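You operate a simulated robot arm through the tools that you are given. There is no shell and no other tool. Be economical: measure what you need, move in short steps, check, and stop when the job is done.

Carry out the task below with a simulated two-armed robot. There is one attempt and no reset: what you move stays moved.

JOB
Open the closet door, put the orange pad on the top of the long table away on the top of the upper closet shelf, then shut the door. Then open the seat drawer, take the cedar block from the inside of the seat drawer and leave it on the seat beside the lid and shut the drawer again. Then take the cap off the milk bottle and lay it down on the seat under the blind. Then pull the cloth drawer open. The order counts. Set down upright: orange pad.

Only the result counts: the job must be done as asked and must still hold three seconds after the hand-in. Knocking over, shifting, dropping, spilling or breaking anything else fails it. A push-on lid holds only when it is set on centred and level and pressed home; a screw cap is set on level and turned clockwise until tight. Flat cloth is picked up by pressing the open fingertips on it (5 to 10 N) and closing them slowly along it; thin cloth reads only 2 to 8 mm in the jaws.

ROBOT AND FRAMES
Two 6-joint arms with two-finger parallel grippers on one trunk, on a base that drives. Base frame: it is fixed to the floor where the robot stands at the start and does not move with it; the origin is under the middle of the robot, x ahead of it, y to its left, z up. Lengths are in m, angles in degrees, forces in N, time in s.
The left shoulder is at the start at [0.06, 0.187, 1.01], the right one opposite. Places, roughly: cedar block (6x6x4 cm) [-1.3, 0.2, 0.3]; closet door [3.8, 0.1, 1]; cloth drawer [2.2, 3.8, 0.7]; milk bottle [-1.75, 0.75, 0.5]; orange pad (8x5x6 cm) [1.9, 1, 0.7]; seat beside the lid (24x52 cm) [-1.96, 1.08, 0.52]; seat drawer [-1.4, 0.3, 0.4]; top of the upper closet shelf [3.8, -0.2, 1.2]. Payload 1.57 kg a hand.
The TCP of each hand is the grasp point between the finger pads, 0.03 m short of the fingertips. In the tool frame z runs along the fingers and y along their closing line. The gripper opens to 0.11 m. The fingers are 0.024 m wide and 0.012 m thick; the gripper's body (0.048 by 0.112 m) begins 0.078 m behind the TCP.
Orientation is told as [roll, pitch, yaw] about the base's x, y, z axes, in that order, counted from this pose: with the fingers straight down and closing along the base's y, the tool's x points along the base's -x, its y along +y and its z along -z.

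CONTROLS
- The arms move only by the tool send_rows. It takes "left_motion", "right_motion" or both (then of equal length, played together; a hand with none holds still); each is a list of rows, each an object (a shift or turn left out is 0, a gripper value left out holds the last) with "dp": the shift along the tool's x, y, z in units of 400 mm (1.0 is 400 mm), a list of three; "dr": the turn, a rotation vector about the tool's x, y, z in units of 90 degrees (1.0 is 90 degrees), a list of three; "claw": the gripper command, from -1 (shut) to 1 (fully open), values between in proportion. In form: [{"dp": [tx, ty, tz], "dr": [ax, ay, az], "claw": claw}, ...]. A call has 1 to 12 rows; each row is the pose to reach, as a shift and turn from the pose commanded when the call began, along the tool's axes at that moment. A call with a number of a shift or a turn outside -1 to 1 is refused whole. Each row takes 0.2 s and may step no farther than 0.05 m and 8.6 degrees from the row before; otherwise, or with a gripper value out of range, the whole call is refused. A pose out of reach is approached as far as the arm can. The call stops where the force on the tool passes 40 N (or 10 N more than at its start, if that is more) or the arm is blocked; 0.2 s more then pass. Each finger travels about 0.153 m/s and halts on what it meets, pressing with about 22 N; the grip force reading is that of the motor and also rises with nothing between the fingers. The clock runs only during rows and for 0.2 s after the last one: add rows that repeat a pose to give the fingers time. It gives the time, the measured TCP pose, the force on the tool (base axes), the opening and the grip force at its end, in the units of the frame above (readings bear some noise), with the torque about the TCP (base axes, N m) and any sound that the robot's microphone picked up.
- Cameras (640 x 400 px; columns grow to the right, rows downward): "scene" is now at [0.0435, 0.0161, 1.5805]; the picture's right is [0.11, -0.99, 0.00], its down [-0.43, -0.05, -0.90] and it looks along [0.90, 0.10, -0.43] (base axes); focal length 262 px, centre (320, 200). "left" rides on the left gripper at [0.07, -0.016, -0.141] in its tool frame; the picture's right is [0.23, 0.97, 0.00], its down [-0.86, 0.20, -0.48] and it looks along [-0.47, 0.11, 0.88] (tool axes); focal length 222 px, centre (320, 200). "right" rides on the right gripper at [0.07, 0.016, -0.141] in its tool frame; the picture's right is [-0.23, 0.97, 0.00], its down [-0.86, -0.20, -0.48] and it looks along [-0.47, -0.11, 0.88] (tool axes); focal length 222 px, centre (320, 200). There is no depth. A picture from a camera that has moved, and an enlarged one, comes with that camera's place and axes in the base frame and with its lens. The place of the scene camera against the robot may be out by one fixed shift of up to 0.018 m in any direction.
- snapshot(camera): a new picture of that camera. No time passes.
- move_column(by): slides the trunk up (or, below 0, down) by that many m; the arms and the scene camera ride with it, the base frame stays. It gives what a move gives, with no picture.
- roll_base(legs): drives the robot by 1 to 6 legs, each [ahead, left, turn to the left] in m, m and degrees, along the robot's own axes; the way and the turn of a leg run together, so that a leg with both is an arc; at most 1.5 m and 180 degrees a leg. The arms and the cameras ride along, it lands a little off, and it stops where it bumps. It gives what a move gives.
- pan_tilt(pan, tilt): turns the head with the scene camera to pan (to the left, within 86 degrees either way) and tilt (down, from -29 to 69), counted from straight ahead of the robot. It gives what a move gives.
- enlarge(camera, box): a new picture of the part [left, top, right, bottom] of that camera's present view, enlarged. No time passes.
- close_job(): hands the job in; it is judged then, once.

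Work in short steps. Places have to be worked out from the pictures, the camera data and where the tool is seen: move nearer, look again, correct. Check each grasp and each placing, and mend what went wrong. You have 165 turns and 118 pictures in all, those below and enlarged ones among them. Open the grippers and draw the arms clear of the work before you hand the job in, unless the task says otherwise.

The tools are called after "Emit:" by a JSON object that holds its "api" and its "payload". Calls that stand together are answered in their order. send_rows: Moves the arms, as the interface text tells. Its arguments: {"type":"object","properties":{"left_motion":{"type":"array","items":{"type":"object","properties":{"dp":{"type":"array","items":{"type":"number"}},"dr":{"type":"array","items":{"type":"number"}},"claw":{"type":"number"}}}},"right_motion":{"type":"array","items":{"type":"object","properties":{"dp":{"type":"array","items":{"type":"number"}},"dr":{"type":"array","items":{"type":"number"}},"claw":{"type":"number"}}}}},"required":[]} The other tools are called the same way: move_column (by) slides the trunk up or down; roll_base (legs) drives the base; pan_tilt (pan, tilt) turns the head that bears the scene camera; snapshot (camera) takes a picture; enlarge (camera, box) takes an enlarged picture of a part of a camera's view; close_job () hands the job in.

At the start:

```text
time_s: 0.0
left_eef_pos: [0.4334, 0.1775, 1.2323]
left_orientation: [-0.1, 0.1, -0.1]
left_contact_force: [-0.4, 0.8, -0.1]
left_ft_torque: [0.0, 0.01, 0.0]
left_opening: 0.1098
left_finger_force: 0.0
right_eef_pos: [0.4564, -0.1733, 1.2241]
right_orientation: [-0.1, 0.0, -0.1]
right_contact_force: [0.3, -1.2, -0.8]
right_ft_torque: [0.03, -0.01, 0.01]
right_opening: 0.1099
right_finger_force: 0.1
trunk travel left (down, up): [-0.639, 0.351]
robot x, y, heading: [0.0006, -0.0001, -0.2]
head pan, tilt: [6.1, 25.3]
```

scene: 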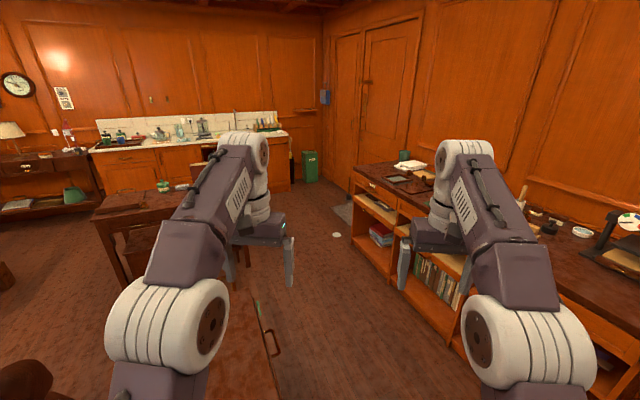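
right: 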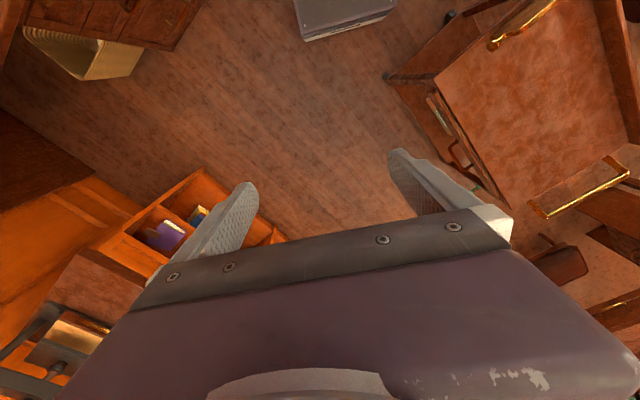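
left: 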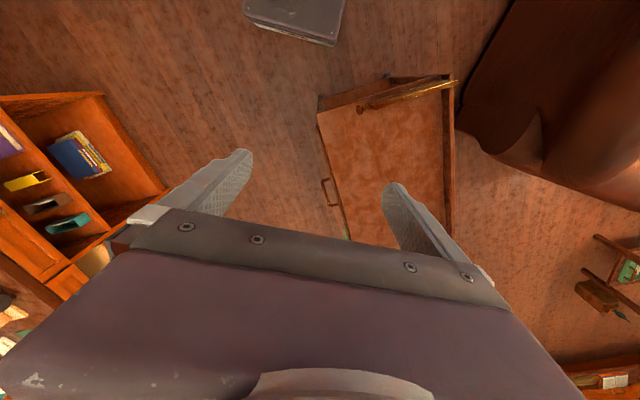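

I start by looking around with the head to map the room, level first and ahead.

Emit:
{"api": "pan_tilt", "payload": {"pan": 20, "tilt": 15}}

Emit:
{"api": "enlarge", "payload": {"camera": "scene", "box": [80, 60, 480, 310]}}

Emit:
{"api": "pan_tilt", "payload": {"pan": -10, "tilt": 10}}

Emit:
{"api": "enlarge", "payload": {"camera": "scene", "box": [160, 60, 480, 260]}}

```text
time_s: 0.8
left_eef_pos: [0.4345, 0.1759, 1.2315]
left_orientation: [0.0, 0.0, 0.0]
left_contact_force: [0.0, 0.1, 1.0]
left_ft_torque: [0.01, -0.01, 0.02]
left_opening: 0.1101
left_finger_force: 0.0
right_eef_pos: [0.4579, -0.1723, 1.2234]
right_orientation: [0.0, -0.1, -0.1]
right_contact_force: [-1.0, -0.8, -0.2]
right_ft_torque: [0.01, 0.01, -0.02]
right_opening: 0.11
right_finger_force: 0.0
trunk travel left (down, up): [-0.639, 0.351]
robot x, y, heading: [0.0037, 0.0051, -0.2]
head pan, tilt: [20.0, 15.0]
```

```text
1.60 times, centred on (280, 185) of scene
camera zoom: at [0.0397, 0.0382, 1.5973], right [0.34, -0.94, 0.0], down [-0.24, -0.09, -0.97], along [0.91, 0.33, -0.26], focal length 420 px, centre (384, 224)
```

zoom: 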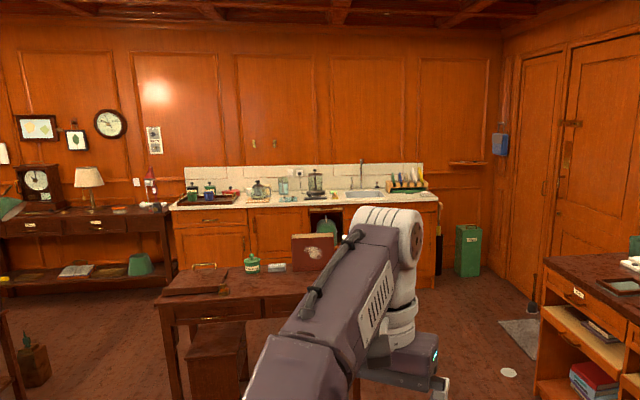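

```text
time_s: 1.7
left_eef_pos: [0.435, 0.1762, 1.2323]
left_orientation: [0.0, -0.1, 0.0]
left_contact_force: [1.0, 0.0, -0.2]
left_ft_torque: [0.02, 0.0, 0.0]
left_opening: 0.1101
left_finger_force: 0.1
right_eef_pos: [0.4577, -0.1724, 1.2241]
right_orientation: [0.0, 0.0, -0.1]
right_contact_force: [0.3, 0.4, 1.1]
right_ft_torque: [0.01, 0.0, 0.02]
right_opening: 0.1102
right_finger_force: 0.1
trunk travel left (down, up): [-0.639, 0.351]
robot x, y, heading: [-0.0012, -0.0015, 0.1]
head pan, tilt: [-10.0, 10.0]
```

```text
2.00 times, centred on (320, 160) of scene
camera zoom: at [0.0435, -0.0096, 1.6054], right [-0.17, -0.98, 0.0], down [-0.17, 0.03, -0.98], along [0.97, -0.17, -0.17], focal length 525 px, centre (320, 280)
```

zoom: 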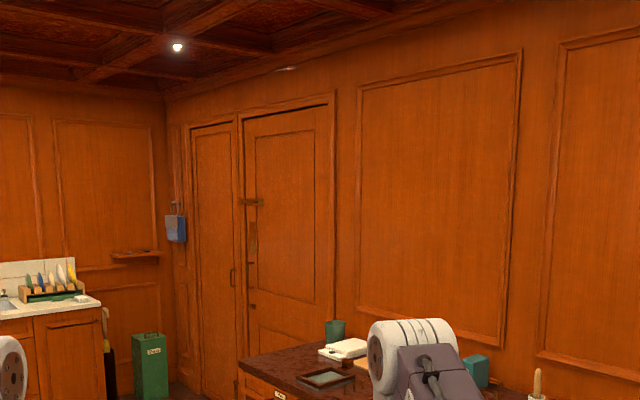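

The closet is the narrow door beside the big door. I check what's low and near before driving: looking down ahead, left, and far left.

Emit:
{"api": "pan_tilt", "payload": {"pan": 35, "tilt": 35}}

Emit:
{"api": "snapshot", "payload": {"camera": "scene"}}

Emit:
{"api": "pan_tilt", "payload": {"pan": 85, "tilt": 25}}

Emit:
{"api": "snapshot", "payload": {"camera": "scene"}}

Emit:
{"api": "pan_tilt", "payload": {"pan": 0, "tilt": 55}}

Emit:
{"api": "snapshot", "payload": {"camera": "scene"}}

```text
time_s: 2.8
left_eef_pos: [0.4346, 0.1775, 1.2322]
left_orientation: [0.0, 0.0, 0.0]
left_contact_force: [-1.3, -0.3, 0.0]
left_ft_torque: [0.01, 0.01, 0.03]
left_opening: 0.1101
left_finger_force: 0.2
right_eef_pos: [0.4574, -0.1719, 1.2228]
right_orientation: [0.0, 0.0, 0.1]
right_contact_force: [-0.2, -0.2, -1.0]
right_ft_torque: [0.01, -0.01, 0.0]
right_opening: 0.1103
right_finger_force: 0.1
trunk travel left (down, up): [-0.639, 0.351]
robot x, y, heading: [0.0014, -0.0001, 0.2]
head pan, tilt: [35.0, 35.0]
```

```text
112 pictures are left
camera scene: at [0.0242, 0.0568, 1.5653], right [0.57, -0.82, 0.0], down [-0.47, -0.33, -0.82], along [0.67, 0.47, -0.57], focal length 262 px, centre (320, 200)
```

scene: 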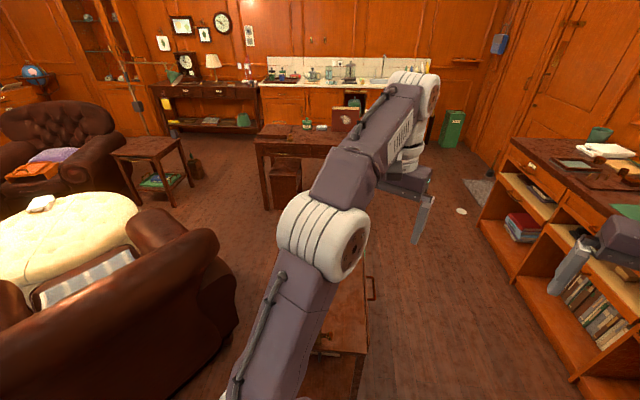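

```text
time_s: 4.0
left_eef_pos: [0.4345, 0.175, 1.2313]
left_orientation: [-0.1, 0.0, 0.0]
left_contact_force: [0.2, 0.8, 0.1]
left_ft_torque: [-0.03, -0.01, 0.0]
left_opening: 0.1098
left_finger_force: 0.0
right_eef_pos: [0.4582, -0.1733, 1.2233]
right_orientation: [0.0, -0.1, -0.1]
right_contact_force: [-0.6, 0.2, 0.2]
right_ft_torque: [-0.02, -0.01, 0.03]
right_opening: 0.1099
right_finger_force: 0.1
trunk travel left (down, up): [-0.639, 0.351]
robot x, y, heading: [-0.0022, -0.0016, -0.0]
head pan, tilt: [85.0, 25.0]
```

```text
111 pictures are left
camera scene: at [-0.0399, 0.0982, 1.5811], right [1.0, -0.09, 0.0], down [-0.04, -0.42, -0.91], along [0.08, 0.9, -0.42], focal length 262 px, centre (320, 200)
```

scene: 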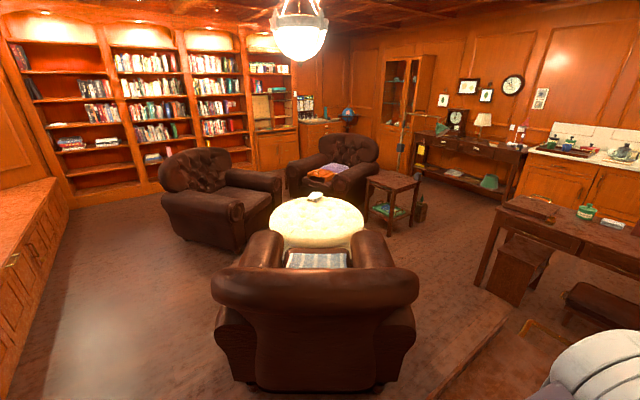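

```text
time_s: 5.6
left_eef_pos: [0.4346, 0.1762, 1.2315]
left_orientation: [0.0, 0.0, 0.0]
left_contact_force: [-0.2, 0.2, -0.3]
left_ft_torque: [0.02, -0.03, -0.01]
left_opening: 0.1101
left_finger_force: 0.2
right_eef_pos: [0.4573, -0.1726, 1.2235]
right_orientation: [0.0, 0.0, 0.0]
right_contact_force: [0.4, 0.6, -0.8]
right_ft_torque: [0.02, -0.02, 0.0]
right_opening: 0.11
right_finger_force: 0.0
trunk travel left (down, up): [-0.639, 0.351]
robot x, y, heading: [-0.0011, 0.0017, 0.0]
head pan, tilt: [0.0, 55.0]
```

```text
110 pictures are left
camera scene: at [0.0241, 0.0065, 1.5371], right [0.0, -1.0, 0.0], down [-0.82, 0.0, -0.57], along [0.57, 0.0, -0.82], focal length 262 px, centre (320, 200)
```

scene: 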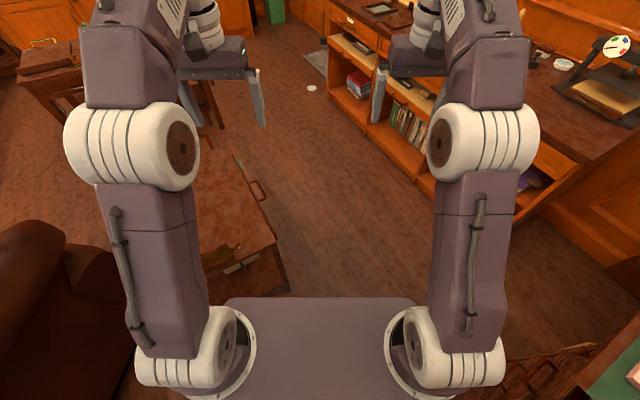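

The walls run at about 28° to my x axis; a chest lies ahead-left, a book counter to the right, with a free corridor between them. I drive out to its middle while turning, then look at the closet.

Emit:
{"api": "roll_base", "payload": {"legs": [[0.5, -0.36, 0], [0, 0, 28], [1.0, 0, 0]]}}

Emit:
{"api": "pan_tilt", "payload": {"pan": -20, "tilt": 20}}

Emit:
{"api": "snapshot", "payload": {"camera": "scene"}}

Emit:
{"api": "pan_tilt", "payload": {"pan": 45, "tilt": 30}}

Emit:
{"api": "snapshot", "payload": {"camera": "scene"}}

```text
time_s: 15.2
left_eef_pos: [1.6809, 0.4747, 1.231]
left_orientation: [0.0, 0.0, 28.4]
left_contact_force: [-0.4, -1.4, -0.7]
left_ft_torque: [0.02, 0.02, 0.02]
left_opening: 0.11
left_finger_force: 0.1
right_eef_pos: [1.8665, 0.1778, 1.2235]
right_orientation: [0.0, 0.0, 28.3]
right_contact_force: [-0.4, 0.1, -0.5]
right_ft_torque: [-0.01, 0.01, 0.01]
right_opening: 0.1098
right_finger_force: 0.1
trunk travel left (down, up): [-0.639, 0.351]
robot x, y, heading: [1.3803, 0.115, 28.2]
head pan, tilt: [0.0, 55.0]
```

```text
time_s: 16.2
left_eef_pos: [1.6808, 0.4753, 1.2312]
left_orientation: [0.0, 0.0, 28.3]
left_contact_force: [0.1, 0.0, -0.2]
left_ft_torque: [0.03, 0.06, 0.05]
left_opening: 0.1099
left_finger_force: 0.1
right_eef_pos: [1.8667, 0.1782, 1.2242]
right_orientation: [0.1, -0.1, 28.3]
right_contact_force: [-0.2, -0.6, 0.3]
right_ft_torque: [0.04, 0.02, 0.01]
right_opening: 0.1099
right_finger_force: 0.1
trunk travel left (down, up): [-0.639, 0.351]
robot x, y, heading: [1.3801, 0.1103, 28.3]
head pan, tilt: [-20.0, 20.0]
```

```text
109 pictures are left
camera scene: at [1.4331, 0.1052, 1.5891], right [0.14, -0.99, 0.0], down [-0.34, -0.05, -0.94], along [0.93, 0.14, -0.34], focal length 262 px, centre (320, 200)
```

scene: 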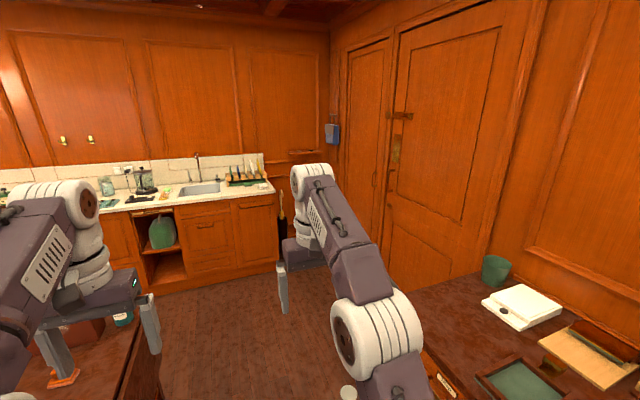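

```text
time_s: 17.6
left_eef_pos: [1.681, 0.4731, 1.2309]
left_orientation: [0.0, -0.1, 28.3]
left_contact_force: [-0.4, -0.4, -0.4]
left_ft_torque: [0.01, -0.03, 0.02]
left_opening: 0.1099
left_finger_force: 0.1
right_eef_pos: [1.8666, 0.1789, 1.2238]
right_orientation: [0.1, 0.1, 28.2]
right_contact_force: [-0.4, 0.4, 0.0]
right_ft_torque: [-0.01, 0.01, 0.0]
right_opening: 0.1099
right_finger_force: 0.0
trunk travel left (down, up): [-0.639, 0.351]
robot x, y, heading: [1.3837, 0.1147, 28.3]
head pan, tilt: [45.0, 30.0]
```

```text
108 pictures are left
camera scene: at [1.3672, 0.1784, 1.5731], right [0.96, -0.29, 0.0], down [-0.14, -0.48, -0.87], along [0.25, 0.83, -0.5], focal length 262 px, centre (320, 200)
```

scene: 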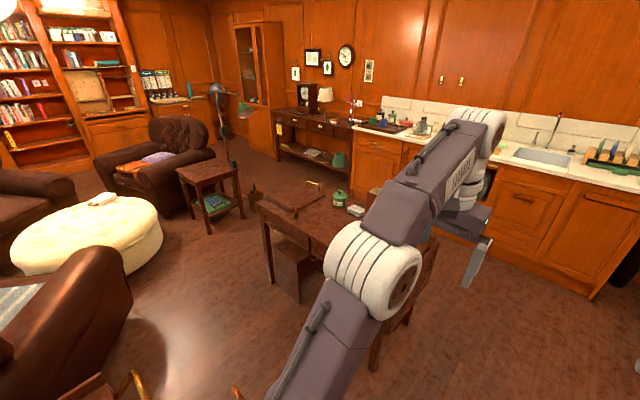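

I enlarge the closet handle region after turning the head back.

Emit:
{"api": "pan_tilt", "payload": {"pan": -30, "tilt": 10}}

Emit:
{"api": "enlarge", "payload": {"camera": "scene", "box": [210, 90, 402, 210]}}

```text
time_s: 19.1
left_eef_pos: [1.6794, 0.4754, 1.2307]
left_orientation: [-0.1, 0.1, 28.3]
left_contact_force: [0.9, -0.7, 0.0]
left_ft_torque: [0.02, 0.01, -0.01]
left_opening: 0.1102
left_finger_force: 0.0
right_eef_pos: [1.8663, 0.1777, 1.2238]
right_orientation: [0.0, -0.1, 28.2]
right_contact_force: [0.4, 0.7, 0.3]
right_ft_torque: [-0.03, 0.03, -0.01]
right_opening: 0.11
right_finger_force: 0.1
trunk travel left (down, up): [-0.639, 0.351]
robot x, y, heading: [1.3808, 0.1149, 28.3]
head pan, tilt: [-30.0, 10.0]
```

```text
3.33 times, centred on (306, 150) of scene
camera zoom: at [1.434, 0.0891, 1.6054], right [-0.03, -1.0, 0.0], down [-0.17, 0.01, -0.98], along [0.98, -0.03, -0.17], focal length 875 px, centre (367, 367)
```

zoom: 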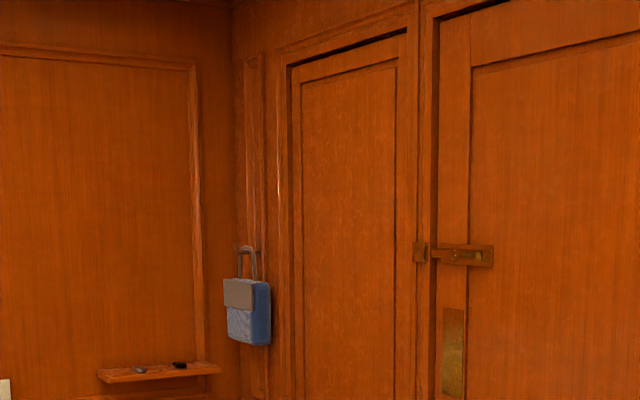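

I can see a bag hanging left of the closet door. I drive forward to stand before the door and turn to face the wall.

Emit:
{"api": "roll_base", "payload": {"legs": [[1.4, 0, 0], [0, 0, -90]]}}

Emit:
{"api": "pan_tilt", "payload": {"pan": 10, "tilt": 28}}

Emit:
{"api": "snapshot", "payload": {"camera": "scene"}}

```text
time_s: 29.8
left_eef_pos: [2.9726, 0.4894, 1.2322]
left_orientation: [0.0, 0.0, -60.4]
left_contact_force: [-0.1, -0.5, 0.5]
left_ft_torque: [0.02, 0.05, 0.01]
left_opening: 0.1099
left_finger_force: 0.1
right_eef_pos: [2.6819, 0.2968, 1.2242]
right_orientation: [0.0, 0.1, -60.4]
right_contact_force: [0.4, -0.4, 0.3]
right_ft_torque: [-0.01, -0.05, 0.0]
right_opening: 0.1099
right_finger_force: 0.1
trunk travel left (down, up): [-0.639, 0.351]
robot x, y, heading: [2.6023, 0.7785, -60.5]
head pan, tilt: [-30.0, 10.0]
```

```text
time_s: 30.9
left_eef_pos: [2.9727, 0.4891, 1.2308]
left_orientation: [0.1, 0.0, -60.4]
left_contact_force: [0.0, 0.4, 0.2]
left_ft_torque: [0.03, 0.02, 0.0]
left_opening: 0.1101
left_finger_force: 0.1
right_eef_pos: [2.6814, 0.2982, 1.2247]
right_orientation: [0.1, 0.1, -60.5]
right_contact_force: [-0.4, 0.4, 0.0]
right_ft_torque: [0.03, 0.0, -0.01]
right_opening: 0.1102
right_finger_force: 0.0
trunk travel left (down, up): [-0.639, 0.351]
robot x, y, heading: [2.6078, 0.7804, -60.1]
head pan, tilt: [10.0, 28.0]
```

```text
106 pictures are left
camera scene: at [2.6457, 0.7681, 1.5763], right [-0.77, -0.64, 0.0], down [-0.3, 0.36, -0.88], along [0.56, -0.68, -0.47], focal length 262 px, centre (320, 200)
```

scene: 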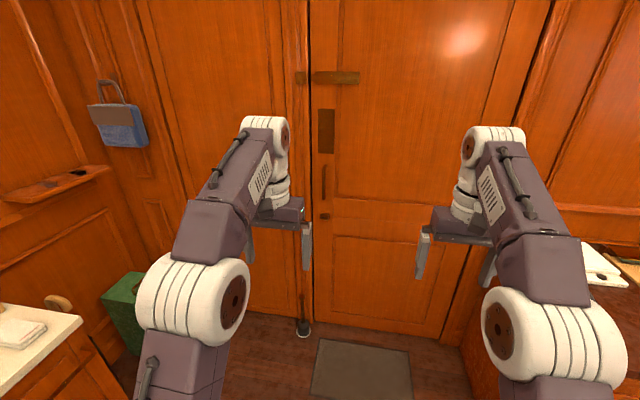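

The left arm hides the closet handle. I bring the left tool level (fingers forward) and look through its wrist camera.

Emit:
{"api": "send_rows", "payload": {"left_motion": [{"dp": [-0.04, 0, 0.02], "dr": [0, -0.09, 0]}, {"dp": [-0.08, 0, 0.04], "dr": [0, -0.18, 0]}, {"dp": [-0.12, 0, 0.06], "dr": [0, -0.27, 0]}, {"dp": [-0.16, 0, 0.08], "dr": [0, -0.36, 0]}, {"dp": [-0.2, 0, 0.1], "dr": [0, -0.45, 0]}, {"dp": [-0.24, 0, 0.12], "dr": [0, -0.54, 0]}, {"dp": [-0.28, 0, 0.14], "dr": [0, -0.63, 0]}, {"dp": [-0.32, 0, 0.16], "dr": [0, -0.72, 0]}, {"dp": [-0.36, 0, 0.18], "dr": [0, -0.81, 0]}, {"dp": [-0.4, 0, 0.2], "dr": [0, -0.9, 0]}, {"dp": [-0.44, 0, 0.22], "dr": [0, -0.99, 0]}]}}

Emit:
{"api": "snapshot", "payload": {"camera": "left"}}

Emit:
{"api": "snapshot", "payload": {"camera": "scene"}}

```text
time_s: 33.3
left_eef_pos: [3.0661, 0.3284, 1.1575]
left_orientation: [0.4, -88.7, -60.8]
left_contact_force: [0.1, 0.6, 1.0]
left_ft_torque: [0.01, 0.0, 0.0]
left_opening: 0.11
left_finger_force: 0.0
left hand out of reach, approached as far as the arm can: row 8, 11
right_eef_pos: [2.6818, 0.2959, 1.2241]
right_orientation: [0.0, 0.1, -60.5]
right_contact_force: [-0.4, -0.7, -1.0]
right_ft_torque: [0.01, 0.01, -0.01]
right_opening: 0.11
right_finger_force: 0.0
trunk travel left (down, up): [-0.639, 0.351]
robot x, y, heading: [2.6045, 0.7809, -60.2]
head pan, tilt: [10.0, 28.0]
```

```text
105 pictures are left
camera left: at [2.981, 0.444, 1.092], right [0.84, 0.49, -0.23], down [-0.05, 0.5, 0.87], along [0.53, -0.72, 0.44], focal length 222 px, centre (320, 200)
```

left: 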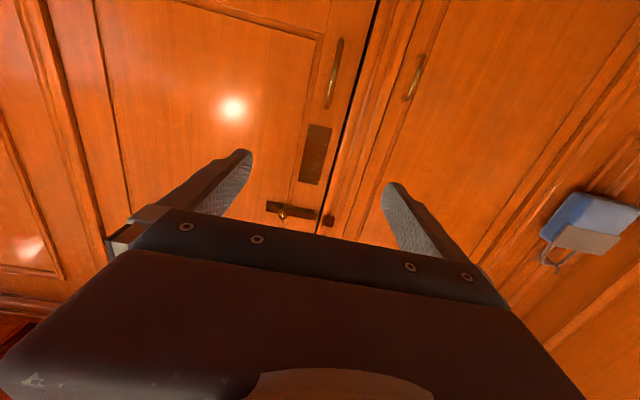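

```text
104 pictures are left
camera scene: at [2.6466, 0.7668, 1.5762], right [-0.77, -0.64, 0.0], down [-0.3, 0.36, -0.88], along [0.56, -0.68, -0.47], focal length 262 px, centre (320, 200)
```

scene: 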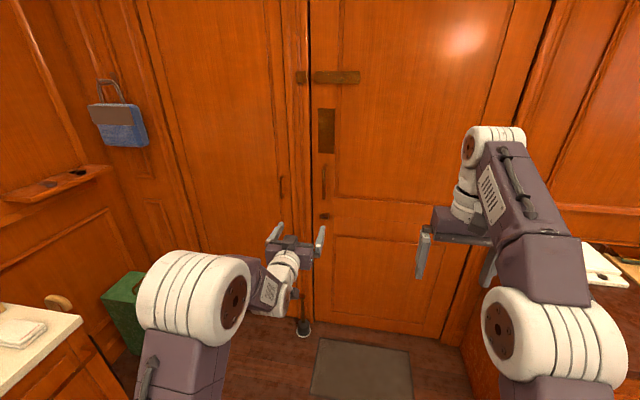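

Triangulating: the closet handle is a vertical bar near (3.59, -0.065, 1.0), hinge on the left. I drive to a pregrasp spot and lower the left hand to handle height.

Emit:
{"api": "roll_base", "payload": {"legs": [[0.42, 0.24, 0]]}}

Emit:
{"api": "send_rows", "payload": {"left_motion": [{"dp": [0.1, 0, -0.05]}, {"dp": [0.2, 0, -0.1]}, {"dp": [0.3, 0, -0.15]}, {"dp": [0.39, 0, -0.2]}]}}

Emit:
{"api": "snapshot", "payload": {"camera": "left"}}

Emit:
{"api": "snapshot", "payload": {"camera": "scene"}}

```text
time_s: 36.1
left_eef_pos: [3.4788, 0.0817, 1.1599]
left_orientation: [0.3, -88.6, -60.8]
left_contact_force: [-0.6, 0.4, 0.4]
left_ft_torque: [0.04, -0.01, 0.0]
left_opening: 0.1099
left_finger_force: 0.0
right_eef_pos: [3.097, 0.0523, 1.2229]
right_orientation: [-0.1, 0.0, -60.5]
right_contact_force: [0.5, -0.2, 0.2]
right_ft_torque: [-0.01, -0.03, 0.0]
right_opening: 0.1099
right_finger_force: 0.0
trunk travel left (down, up): [-0.639, 0.351]
robot x, y, heading: [3.0174, 0.5355, -60.5]
head pan, tilt: [10.0, 28.0]
```

```text
time_s: 37.1
left_eef_pos: [3.4805, 0.0819, 1.1592]
left_orientation: [0.1, -88.6, -60.7]
left_contact_force: [0.0, -0.2, -0.3]
left_ft_torque: [0.03, 0.01, -0.03]
left_opening: 0.11
left_finger_force: 0.1
left hand out of reach, approached as far as the arm can: row 1, 2, 3, 4
right_eef_pos: [3.0964, 0.0526, 1.2243]
right_orientation: [0.0, 0.0, -60.6]
right_contact_force: [0.7, 0.5, -0.8]
right_ft_torque: [-0.01, 0.04, -0.03]
right_opening: 0.1102
right_finger_force: 0.1
trunk travel left (down, up): [-0.639, 0.351]
robot x, y, heading: [3.0199, 0.5346, -60.6]
head pan, tilt: [10.0, 28.0]
```

```text
103 pictures are left
camera left: at [3.3949, 0.1987, 1.0931], right [0.85, 0.48, -0.23], down [-0.05, 0.5, 0.87], along [0.53, -0.72, 0.45], focal length 222 px, centre (320, 200)
```

left: 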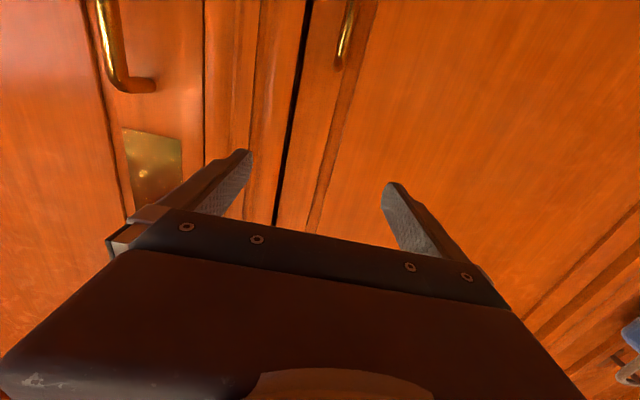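

```text
102 pictures are left
camera scene: at [3.0613, 0.523, 1.5763], right [-0.77, -0.64, 0.0], down [-0.3, 0.36, -0.88], along [0.56, -0.68, -0.47], focal length 262 px, centre (320, 200)
```

scene: 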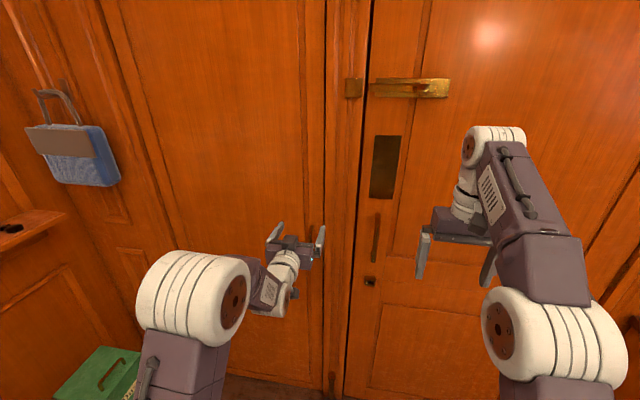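

The arm can't go lower at this posture, so I lower the trunk by 0.16 and then look at the bar between the fingers.

Emit:
{"api": "move_column", "payload": {"by": -0.16}}

Emit:
{"api": "roll_base", "payload": {"legs": [[0.08, 0.01, 0]]}}

Emit:
{"api": "snapshot", "payload": {"camera": "left"}}

Emit:
{"api": "snapshot", "payload": {"camera": "scene"}}

```text
time_s: 39.0
left_eef_pos: [3.4795, 0.0818, 1.0013]
left_orientation: [0.1, -88.6, -60.7]
left_contact_force: [0.3, -0.3, -0.7]
left_ft_torque: [0.0, -0.03, 0.04]
left_opening: 0.11
left_finger_force: 0.1
right_eef_pos: [3.0962, 0.0518, 1.063]
right_orientation: [0.0, 0.0, -60.6]
right_contact_force: [-1.2, 0.4, 0.0]
right_ft_torque: [-0.01, 0.01, 0.01]
right_opening: 0.1103
right_finger_force: 0.0
trunk travel left (down, up): [-0.479, 0.511]
robot x, y, heading: [3.0178, 0.5349, -60.3]
head pan, tilt: [10.0, 28.0]
```

```text
time_s: 40.0
left_eef_pos: [3.5276, 0.0175, 0.9986]
left_orientation: [-0.3, -88.6, -60.1]
left_contact_force: [-0.4, 0.8, 0.2]
left_ft_torque: [-0.02, -0.02, -0.01]
left_opening: 0.1098
left_finger_force: 0.1
right_eef_pos: [3.1448, -0.013, 1.0634]
right_orientation: [0.0, 0.1, -60.5]
right_contact_force: [-0.4, -0.4, -0.1]
right_ft_torque: [0.02, 0.04, -0.02]
right_opening: 0.1101
right_finger_force: 0.0
trunk travel left (down, up): [-0.479, 0.511]
robot x, y, heading: [3.0691, 0.4718, -60.6]
head pan, tilt: [10.0, 28.0]
```

```text
101 pictures are left
camera left: at [3.4437, 0.1336, 0.9325], right [0.84, 0.48, -0.23], down [-0.05, 0.5, 0.87], along [0.53, -0.72, 0.44], focal length 222 px, centre (320, 200)
```

left: 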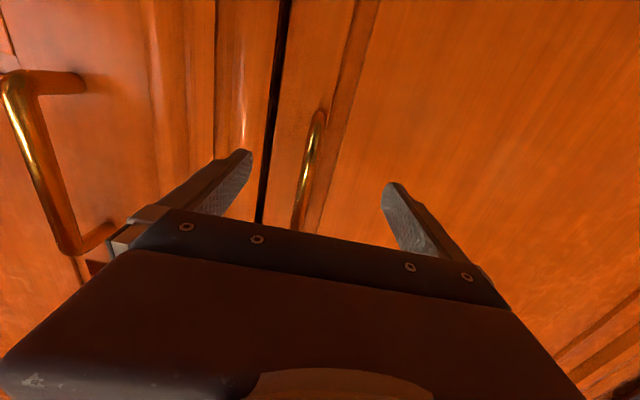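

```text
100 pictures are left
camera scene: at [3.1103, 0.4573, 1.4162], right [-0.77, -0.64, 0.0], down [-0.3, 0.36, -0.88], along [0.56, -0.68, -0.47], focal length 262 px, centre (320, 200)
```

scene: 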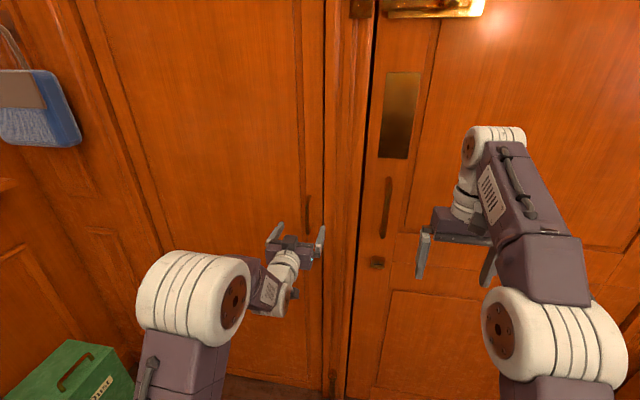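

The bar sits centred between the fingers, about 9 cm ahead. I roll forward that much.

Emit:
{"api": "roll_base", "payload": {"legs": [[0.085, 0, 0]]}}

Emit:
{"api": "snapshot", "payload": {"camera": "left"}}

```text
time_s: 41.0
left_eef_pos: [3.5516, -0.0263, 0.9994]
left_orientation: [-2.7, -88.7, -58.3]
left_contact_force: [-2.6, 9.6, 1.7]
left_ft_torque: [-0.18, 0.01, -0.46]
left_opening: 0.1073
left_finger_force: 0.0
right_eef_pos: [3.1722, -0.0587, 1.0625]
right_orientation: [-0.1, 0.1, -60.4]
right_contact_force: [0.3, -0.6, -0.3]
right_ft_torque: [0.0, -0.04, 0.01]
right_opening: 0.1099
right_finger_force: 0.1
trunk travel left (down, up): [-0.479, 0.511]
robot x, y, heading: [3.1002, 0.4233, -60.3]
head pan, tilt: [10.0, 28.0]
stopped in leg 1: the force on the tool passed its limit (the readings are from after the stop); the commanded pose is now the measured one
```

```text
99 pictures are left
camera left: at [3.4676, 0.0908, 0.9331], right [0.85, 0.48, -0.23], down [-0.05, 0.5, 0.87], along [0.53, -0.72, 0.45], focal length 222 px, centre (320, 200)
```

left: 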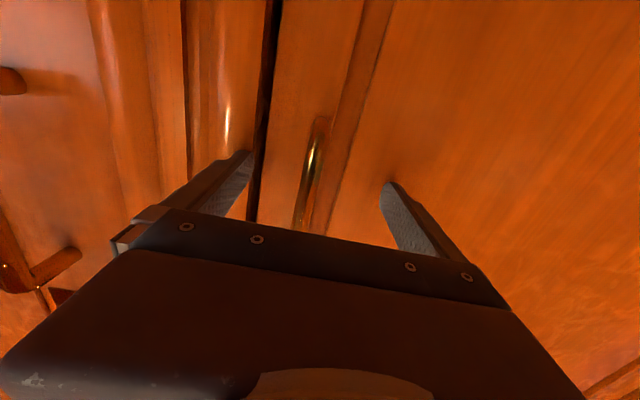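

The right finger touched the door frame beside the bar. I back off a bit, narrow the jaws to about 5 cm and check the centring.

Emit:
{"api": "roll_base", "payload": {"legs": [[-0.03, 0, 0]]}}

Emit:
{"api": "send_rows", "payload": {"left_motion": [{"claw": -0.1}, {"claw": -0.1}]}}

Emit:
{"api": "snapshot", "payload": {"camera": "left"}}

```text
time_s: 41.9
left_eef_pos: [3.5368, -0.0032, 0.9983]
left_orientation: [-0.2, -88.6, -60.8]
left_contact_force: [0.1, 0.1, 0.6]
left_ft_torque: [0.03, 0.0, 0.0]
left_opening: 0.1101
left_finger_force: 0.1
right_eef_pos: [3.1575, -0.0358, 1.0633]
right_orientation: [0.0, 0.2, -60.5]
right_contact_force: [-0.6, 0.4, -0.1]
right_ft_torque: [-0.01, 0.01, -0.02]
right_opening: 0.1101
right_finger_force: 0.1
trunk travel left (down, up): [-0.479, 0.511]
robot x, y, heading: [3.084, 0.4492, -60.3]
head pan, tilt: [10.0, 28.0]
```

```text
time_s: 42.5
left_eef_pos: [3.5371, -0.0034, 0.9983]
left_orientation: [-0.4, -88.6, -60.6]
left_contact_force: [-0.4, -0.2, -0.4]
left_ft_torque: [-0.04, 0.01, -0.02]
left_opening: 0.0495
left_finger_force: 0.1
right_eef_pos: [3.1575, -0.0357, 1.0629]
right_orientation: [-0.1, 0.1, -60.5]
right_contact_force: [-0.3, 0.1, 0.8]
right_ft_torque: [-0.02, 0.01, -0.02]
right_opening: 0.1101
right_finger_force: 0.0
trunk travel left (down, up): [-0.479, 0.511]
robot x, y, heading: [3.0788, 0.4466, -60.4]
head pan, tilt: [10.0, 28.0]
```

```text
98 pictures are left
camera left: at [3.453, 0.1148, 0.9324], right [0.85, 0.48, -0.23], down [-0.05, 0.5, 0.87], along [0.53, -0.73, 0.44], focal length 222 px, centre (320, 200)
```

left: 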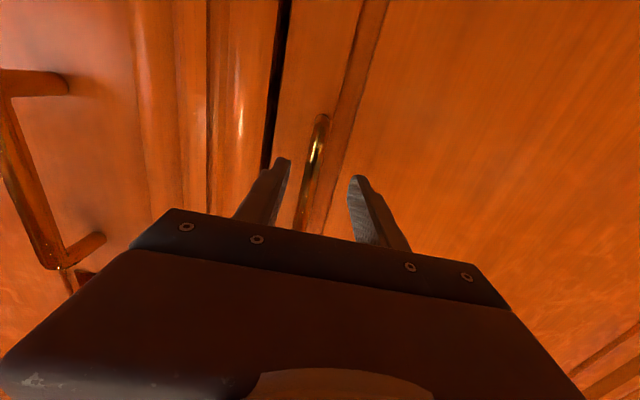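

Bar is between the jaws; I advance 5 cm.

Emit:
{"api": "roll_base", "payload": {"legs": [[0.055, -0.005, 0]]}}

Emit:
{"api": "snapshot", "payload": {"camera": "left"}}

```text
time_s: 43.4
left_eef_pos: [3.5507, -0.0313, 0.9999]
left_orientation: [1.1, -88.8, -61.9]
left_contact_force: [-10.1, 14.2, 3.4]
left_ft_torque: [-0.22, -0.19, 0.46]
left_opening: 0.0475
left_finger_force: 0.1
right_eef_pos: [3.1738, -0.0662, 1.0625]
right_orientation: [-0.1, 0.2, -60.3]
right_contact_force: [0.0, 0.6, 1.0]
right_ft_torque: [0.0, 0.01, 0.01]
right_opening: 0.11
right_finger_force: 0.0
trunk travel left (down, up): [-0.479, 0.511]
robot x, y, heading: [3.1005, 0.413, -60.0]
head pan, tilt: [10.0, 28.0]
stopped in leg 1: the force on the tool passed its limit (the readings are from after the stop); the commanded pose is now the measured one
```

```text
97 pictures are left
camera left: at [3.4662, 0.0863, 0.9332], right [0.85, 0.48, -0.23], down [-0.05, 0.5, 0.87], along [0.53, -0.72, 0.45], focal length 222 px, centre (320, 200)
```

left: 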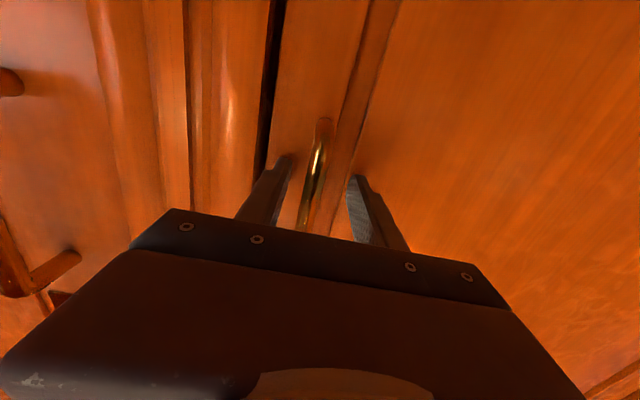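

Fingertips touch the door surface, so the bar must be between the pads. I close the left gripper.

Emit:
{"api": "send_rows", "payload": {"left_motion": [{"dp": [0, 0, -0.01], "claw": -0.5}, {"dp": [0, 0, -0.015], "claw": -1}, {"dp": [0, 0, -0.015], "claw": -1}, {"dp": [0, 0, -0.015], "claw": -1}]}}

Emit:
{"api": "snapshot", "payload": {"camera": "left"}}

```text
time_s: 44.4
left_eef_pos: [3.5498, -0.0312, 1.0]
left_orientation: [3.1, -88.7, -64.0]
left_contact_force: [-15.8, 16.4, -1.5]
left_ft_torque: [-0.63, -0.05, 1.1]
left_opening: 0.0227
left_finger_force: 21.4
left hand out of reach, approached as far as the arm can: row 1, 2, 3, 4
right_eef_pos: [3.172, -0.0667, 1.0622]
right_orientation: [0.0, 0.2, -60.4]
right_contact_force: [-0.5, 0.4, -0.1]
right_ft_torque: [-0.01, 0.0, 0.0]
right_opening: 0.11
right_finger_force: 0.1
trunk travel left (down, up): [-0.479, 0.511]
robot x, y, heading: [3.097, 0.4142, -60.3]
head pan, tilt: [10.0, 28.0]
```

```text
96 pictures are left
camera left: at [3.4653, 0.086, 0.9329], right [0.85, 0.48, -0.23], down [-0.05, 0.5, 0.87], along [0.53, -0.72, 0.45], focal length 222 px, centre (320, 200)
```

left: 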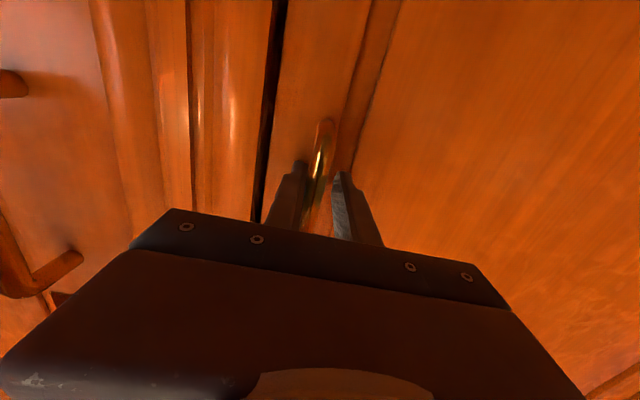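

The grip looks off (opening 2.3 cm, tips pushing on the door). I back off 1 cm and let the jaws settle.

Emit:
{"api": "roll_base", "payload": {"legs": [[-0.012, 0, 0]]}}

Emit:
{"api": "send_rows", "payload": {"left_motion": [{"claw": -1}, {"claw": -1}]}}

Emit:
{"api": "enlarge", "payload": {"camera": "left", "box": [240, 80, 432, 200]}}

```text
time_s: 45.2
left_eef_pos: [3.5424, -0.0259, 0.9986]
left_orientation: [12.8, -88.6, -73.8]
left_contact_force: [-20.2, -11.2, 4.3]
left_ft_torque: [-0.13, 0.48, 0.07]
left_opening: 0.0129
left_finger_force: 29.9
right_eef_pos: [3.1648, -0.0624, 1.0591]
right_orientation: [0.2, 0.5, -60.4]
right_contact_force: [0.0, -1.1, -0.2]
right_ft_torque: [0.02, -0.01, 0.05]
right_opening: 0.11
right_finger_force: 0.1
trunk travel left (down, up): [-0.479, 0.511]
robot x, y, heading: [3.0901, 0.4278, -60.4]
head pan, tilt: [10.0, 28.0]
```

```text
time_s: 45.8
left_eef_pos: [3.5415, -0.025, 0.9996]
left_orientation: [9.7, -88.7, -71.0]
left_contact_force: [-14.0, -6.1, 0.8]
left_ft_torque: [-0.71, 0.03, 0.07]
left_opening: 0.0129
left_finger_force: 29.7
right_eef_pos: [3.1655, -0.0614, 1.0594]
right_orientation: [0.1, 0.5, -60.4]
right_contact_force: [0.4, -0.1, -0.2]
right_ft_torque: [0.03, 0.02, -0.01]
right_opening: 0.11
right_finger_force: 0.0
trunk travel left (down, up): [-0.479, 0.511]
robot x, y, heading: [3.0937, 0.4209, -60.4]
head pan, tilt: [10.0, 28.0]
```

```text
3.33 times, centred on (336, 140) of left
camera zoom: at [3.4583, 0.0914, 0.9326], right [0.85, 0.47, -0.22], down [-0.05, 0.5, 0.87], along [0.52, -0.73, 0.45], focal length 740 px, centre (267, 400)
```

zoom: 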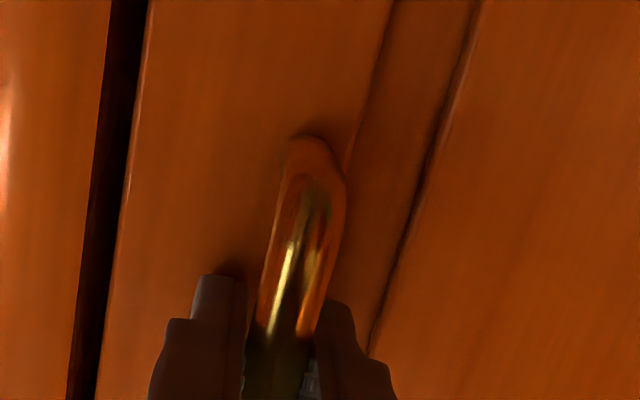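

Now the bar is firmly gripped (12.9 mm). I open the door by driving an arc about the estimated hinge, first 8°.

Emit:
{"api": "roll_base", "payload": {"legs": [[-0.098, 0.092, -8]]}}

Emit:
{"api": "enlarge", "payload": {"camera": "scene", "box": [0, 0, 640, 400]}}

```text
time_s: 47.1
left_eef_pos: [3.5134, 0.0421, 0.9988]
left_orientation: [13.8, -88.5, -83.1]
left_contact_force: [-22.4, -8.2, 0.2]
left_ft_torque: [-0.61, 0.25, 0.1]
left_opening: 0.0127
left_finger_force: 30.0
right_eef_pos: [3.1359, 0.0618, 1.0596]
right_orientation: [0.1, 0.4, -68.4]
right_contact_force: [0.3, -0.1, 0.1]
right_ft_torque: [-0.02, 0.01, -0.01]
right_opening: 0.1098
right_finger_force: 0.1
trunk travel left (down, up): [-0.479, 0.511]
robot x, y, heading: [3.1328, 0.5536, -68.6]
head pan, tilt: [10.0, 28.0]
```

```text
1.00 times, centred on (320, 200) of scene (not enlarged: the box is as wide or as high as the picture)
camera zoom: at [3.1642, 0.5347, 1.4163], right [-0.85, -0.52, 0.0], down [-0.24, 0.4, -0.88], along [0.46, -0.75, -0.47], focal length 262 px, centre (320, 200)
```

zoom: 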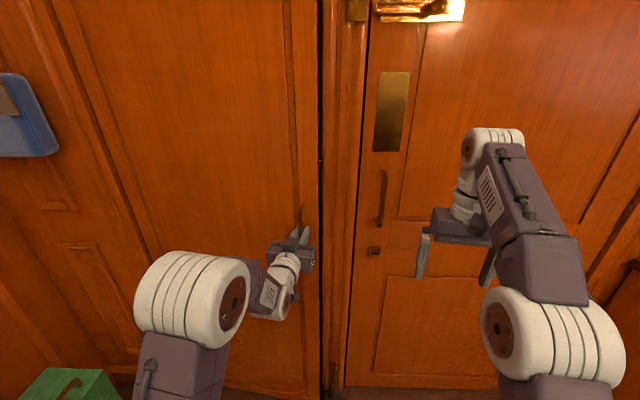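

The door follows (opened ~7.5°). The bar pulls the hand to the right, so I continue the arc with slightly less leftward motion.

Emit:
{"api": "roll_base", "payload": {"legs": [[-0.1, 0.08, -8], [-0.1, 0.088, -8]]}}

Emit:
{"api": "snapshot", "payload": {"camera": "scene"}}

```text
time_s: 49.2
left_eef_pos: [3.4849, 0.1921, 0.9986]
left_orientation: [-15.6, -88.8, -69.5]
left_contact_force: [32.1, -1.1, 11.2]
left_ft_torque: [-0.52, -0.53, -0.34]
left_opening: 0.0127
left_finger_force: 29.0
right_eef_pos: [3.1256, 0.3132, 1.0628]
right_orientation: [-0.5, 0.3, -84.5]
right_contact_force: [-0.6, -0.2, -0.9]
right_ft_torque: [-0.01, -0.01, 0.04]
right_opening: 0.11
right_finger_force: 0.0
trunk travel left (down, up): [-0.479, 0.511]
robot x, y, heading: [3.2459, 0.7823, -84.6]
head pan, tilt: [10.0, 28.0]
```

```text
93 pictures are left
camera scene: at [3.2863, 0.7648, 1.4162], right [-0.96, -0.27, 0.01], down [-0.13, 0.45, -0.88], along [0.23, -0.85, -0.47], focal length 262 px, centre (320, 200)
```

scene: 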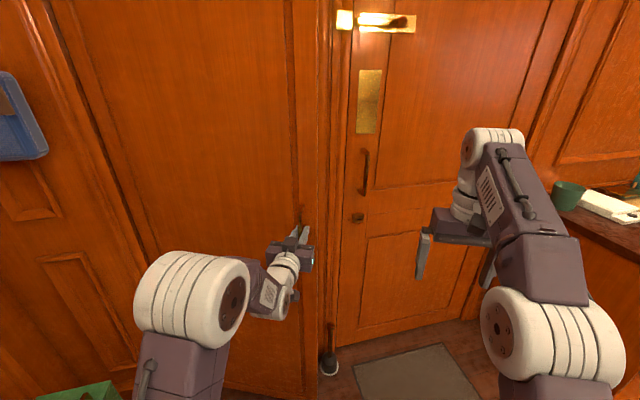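

The door is about 24° open. The hand now needs a slightly leftward relief; I continue by backing straight while holding the bar.

Emit:
{"api": "roll_base", "payload": {"legs": [[-0.08, 0.03, 0], [-0.1, 0.03, 0]]}}

Emit:
{"api": "snapshot", "payload": {"camera": "scene"}}

```text
time_s: 50.5
left_eef_pos: [3.4851, 0.24, 1.0001]
left_orientation: [-4.7, -88.6, -80.8]
left_contact_force: [-2.5, 0.8, 0.0]
left_ft_torque: [0.24, -0.12, -0.02]
left_opening: 0.0129
left_finger_force: 29.4
right_eef_pos: [3.1253, 0.3649, 1.062]
right_orientation: [-0.2, 0.5, -85.1]
right_contact_force: [0.3, -0.1, 1.0]
right_ft_torque: [0.04, -0.01, -0.01]
right_opening: 0.11
right_finger_force: 0.0
trunk travel left (down, up): [-0.479, 0.511]
robot x, y, heading: [3.259, 0.8338, -84.9]
head pan, tilt: [10.0, 28.0]
stopped in leg 1: the robot was blocked; the commanded pose is now the measured one
```

```text
92 pictures are left
camera scene: at [3.2893, 0.8142, 1.418], right [-0.97, -0.26, 0.0], down [-0.12, 0.45, -0.88], along [0.23, -0.85, -0.47], focal length 262 px, centre (320, 200)
```

scene: 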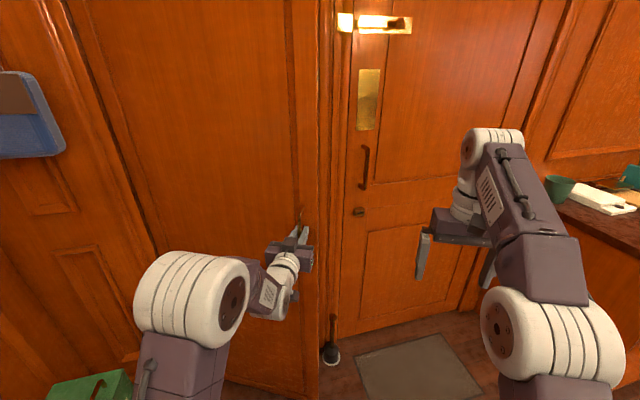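

The base touched the kitchen counter. The door is open ~29°; I release the bar and back out parallel to the counter.

Emit:
{"api": "send_rows", "payload": {"left_motion": [{"claw": 0.5}, {"claw": 1}, {"claw": 1}]}}

Emit:
{"api": "roll_base", "payload": {"legs": [[-0.07, -0.045, 0], [-0.05, -0.15, 0]]}}

Emit:
{"api": "snapshot", "payload": {"camera": "left"}}

Emit:
{"api": "snapshot", "payload": {"camera": "scene"}}

```text
time_s: 51.3
left_eef_pos: [3.4856, 0.2399, 0.9992]
left_orientation: [-6.1, -88.5, -79.4]
left_contact_force: [0.0, -0.1, 0.4]
left_ft_torque: [-0.01, 0.01, 0.0]
left_opening: 0.1099
left_finger_force: 0.0
right_eef_pos: [3.1248, 0.3645, 1.0622]
right_orientation: [-0.2, 0.5, -85.2]
right_contact_force: [-0.5, 0.2, 0.2]
right_ft_torque: [-0.01, -0.02, 0.0]
right_opening: 0.11
right_finger_force: 0.0
trunk travel left (down, up): [-0.479, 0.511]
robot x, y, heading: [3.2539, 0.837, -84.9]
head pan, tilt: [10.0, 28.0]
```

```text
time_s: 52.4
left_eef_pos: [3.4375, 0.2468, 0.9946]
left_orientation: [-20.0, -88.1, -67.2]
left_contact_force: [0.3, -0.3, 0.7]
left_ft_torque: [-0.03, 0.03, 0.01]
left_opening: 0.1102
left_finger_force: 0.0
right_eef_pos: [3.0742, 0.3928, 1.06]
right_orientation: [-0.4, 0.7, -89.0]
right_contact_force: [0.4, 0.4, 0.0]
right_ft_torque: [-0.03, -0.02, -0.01]
right_opening: 0.1099
right_finger_force: 0.0
trunk travel left (down, up): [-0.479, 0.511]
robot x, y, heading: [3.2353, 0.8637, -88.7]
head pan, tilt: [10.0, 28.0]
stopped in leg 1: the force on the tool passed its limit (the readings are from after the stop); the commanded pose is now the measured one
```

```text
91 pictures are left
camera left: at [3.4129, 0.3887, 0.9294], right [0.97, 0.05, -0.24], down [0.19, 0.46, 0.87], along [0.16, -0.89, 0.44], focal length 222 px, centre (320, 200)
```

left: 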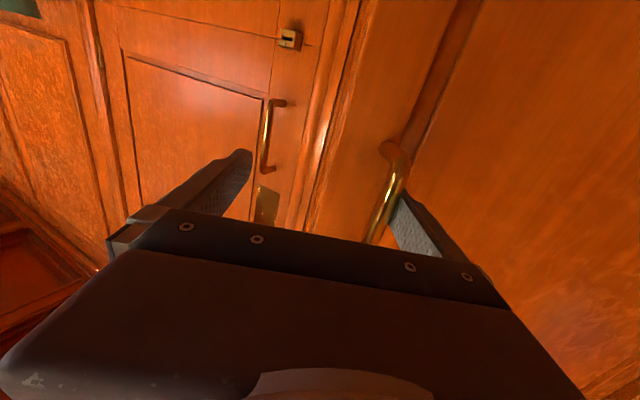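

```text
90 pictures are left
camera scene: at [3.2662, 0.8293, 1.4174], right [-0.98, -0.2, 0.0], down [-0.09, 0.47, -0.88], along [0.17, -0.86, -0.48], focal length 262 px, centre (320, 200)
```

scene: 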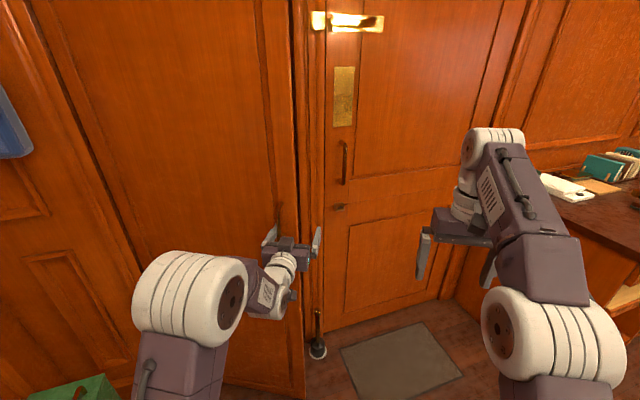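

The bar is caught against the left finger. I shift the hand 4 cm to its left, then retreat along the tool axis.

Emit:
{"api": "send_rows", "payload": {"left_motion": [{"dp": [0, 0.05, 0]}, {"dp": [0, 0.1, 0]}, {"dp": [0, 0.1, -0.05]}, {"dp": [0, 0.1, -0.1]}]}}

Emit:
{"api": "roll_base", "payload": {"legs": [[-0.075, -0.025, 0]]}}

Emit:
{"api": "snapshot", "payload": {"camera": "left"}}

```text
time_s: 53.4
left_eef_pos: [3.4743, 0.282, 1.0121]
left_orientation: [-16.0, -87.6, -71.3]
left_contact_force: [0.4, -0.2, -0.3]
left_ft_torque: [0.01, 0.01, 0.0]
left_opening: 0.1101
left_finger_force: 0.0
left hand out of reach, approached as far as the arm can: row 3, 4
right_eef_pos: [3.0728, 0.3933, 1.0603]
right_orientation: [-0.1, 0.8, -88.9]
right_contact_force: [0.3, 0.1, -0.3]
right_ft_torque: [-0.03, 0.04, -0.03]
right_opening: 0.1101
right_finger_force: 0.1
trunk travel left (down, up): [-0.479, 0.511]
robot x, y, heading: [3.2389, 0.8662, -88.6]
head pan, tilt: [10.0, 28.0]
```

```text
time_s: 54.4
left_eef_pos: [3.4381, 0.2822, 1.0126]
left_orientation: [-29.5, -87.4, -59.9]
left_contact_force: [0.2, 0.4, -0.8]
left_ft_torque: [-0.02, 0.03, 0.02]
left_opening: 0.1102
left_finger_force: 0.1
right_eef_pos: [3.0338, 0.4199, 1.061]
right_orientation: [-0.6, 0.8, -92.5]
right_contact_force: [0.2, 0.4, -0.1]
right_ft_torque: [0.0, 0.0, 0.0]
right_opening: 0.1101
right_finger_force: 0.1
trunk travel left (down, up): [-0.479, 0.511]
robot x, y, heading: [3.2195, 0.8768, -92.0]
head pan, tilt: [10.0, 28.0]
stopped in leg 1: the force on the tool passed its limit (the readings are from after the stop); the commanded pose is now the measured one
```

```text
89 pictures are left
camera left: at [3.4174, 0.4269, 0.9482], right [0.97, 0.02, -0.25], down [0.22, 0.45, 0.87], along [0.13, -0.89, 0.43], focal length 222 px, centre (320, 200)
```

left: 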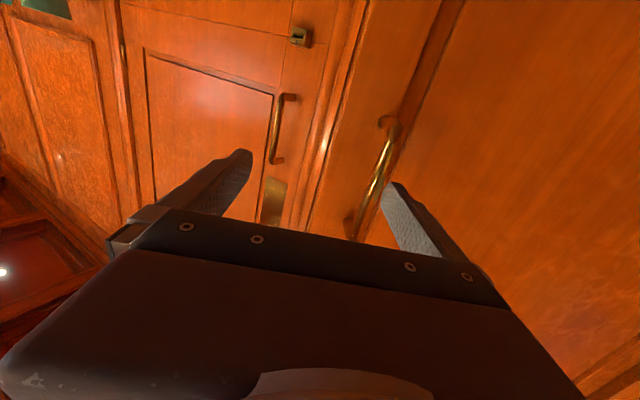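

The tool's true heading equals the robot's (~-89°), so I must retreat straight back. Shift the hand left again and roll straight back.

Emit:
{"api": "send_rows", "payload": {"left_motion": [{"dp": [0, 0.05, 0]}, {"dp": [0, 0.09, 0]}]}}

Emit:
{"api": "roll_base", "payload": {"legs": [[-0.08, 0, 0]]}}

Emit:
{"api": "snapshot", "payload": {"camera": "left"}}

```text
time_s: 55.0
left_eef_pos: [3.4724, 0.2836, 1.0104]
left_orientation: [-28.4, -87.3, -61.2]
left_contact_force: [0.5, -0.3, -0.4]
left_ft_torque: [0.02, -0.02, 0.01]
left_opening: 0.1104
left_finger_force: 0.0
right_eef_pos: [3.0332, 0.4209, 1.0614]
right_orientation: [-0.7, 0.8, -92.5]
right_contact_force: [-0.3, 0.3, 0.4]
right_ft_torque: [0.04, -0.01, 0.0]
right_opening: 0.1101
right_finger_force: 0.1
trunk travel left (down, up): [-0.479, 0.511]
robot x, y, heading: [3.2211, 0.8807, -92.3]
head pan, tilt: [10.0, 28.0]
```

```text
time_s: 55.8
left_eef_pos: [3.4713, 0.2836, 1.0116]
left_orientation: [-27.2, -87.3, -62.5]
left_contact_force: [0.6, -0.1, -0.4]
left_ft_torque: [0.01, 0.02, 0.02]
left_opening: 0.11
left_finger_force: 0.0
right_eef_pos: [3.0321, 0.4219, 1.0622]
right_orientation: [-0.5, 0.8, -92.7]
right_contact_force: [0.0, 0.1, 0.4]
right_ft_torque: [0.01, 0.0, 0.01]
right_opening: 0.11
right_finger_force: 0.0
trunk travel left (down, up): [-0.479, 0.511]
robot x, y, heading: [3.2211, 0.8756, -92.2]
head pan, tilt: [10.0, 28.0]
stopped in leg 1: the robot was blocked; the commanded pose is now the measured one
```

```text
88 pictures are left
camera left: at [3.4517, 0.4278, 0.9483], right [0.97, 0.02, -0.25], down [0.21, 0.44, 0.87], along [0.12, -0.9, 0.43], focal length 222 px, centre (320, 200)
```

left: 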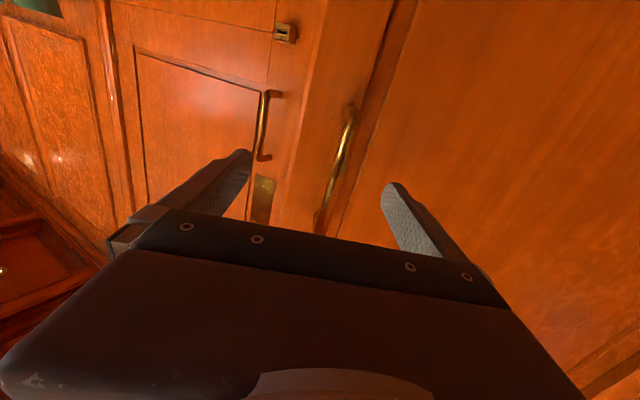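

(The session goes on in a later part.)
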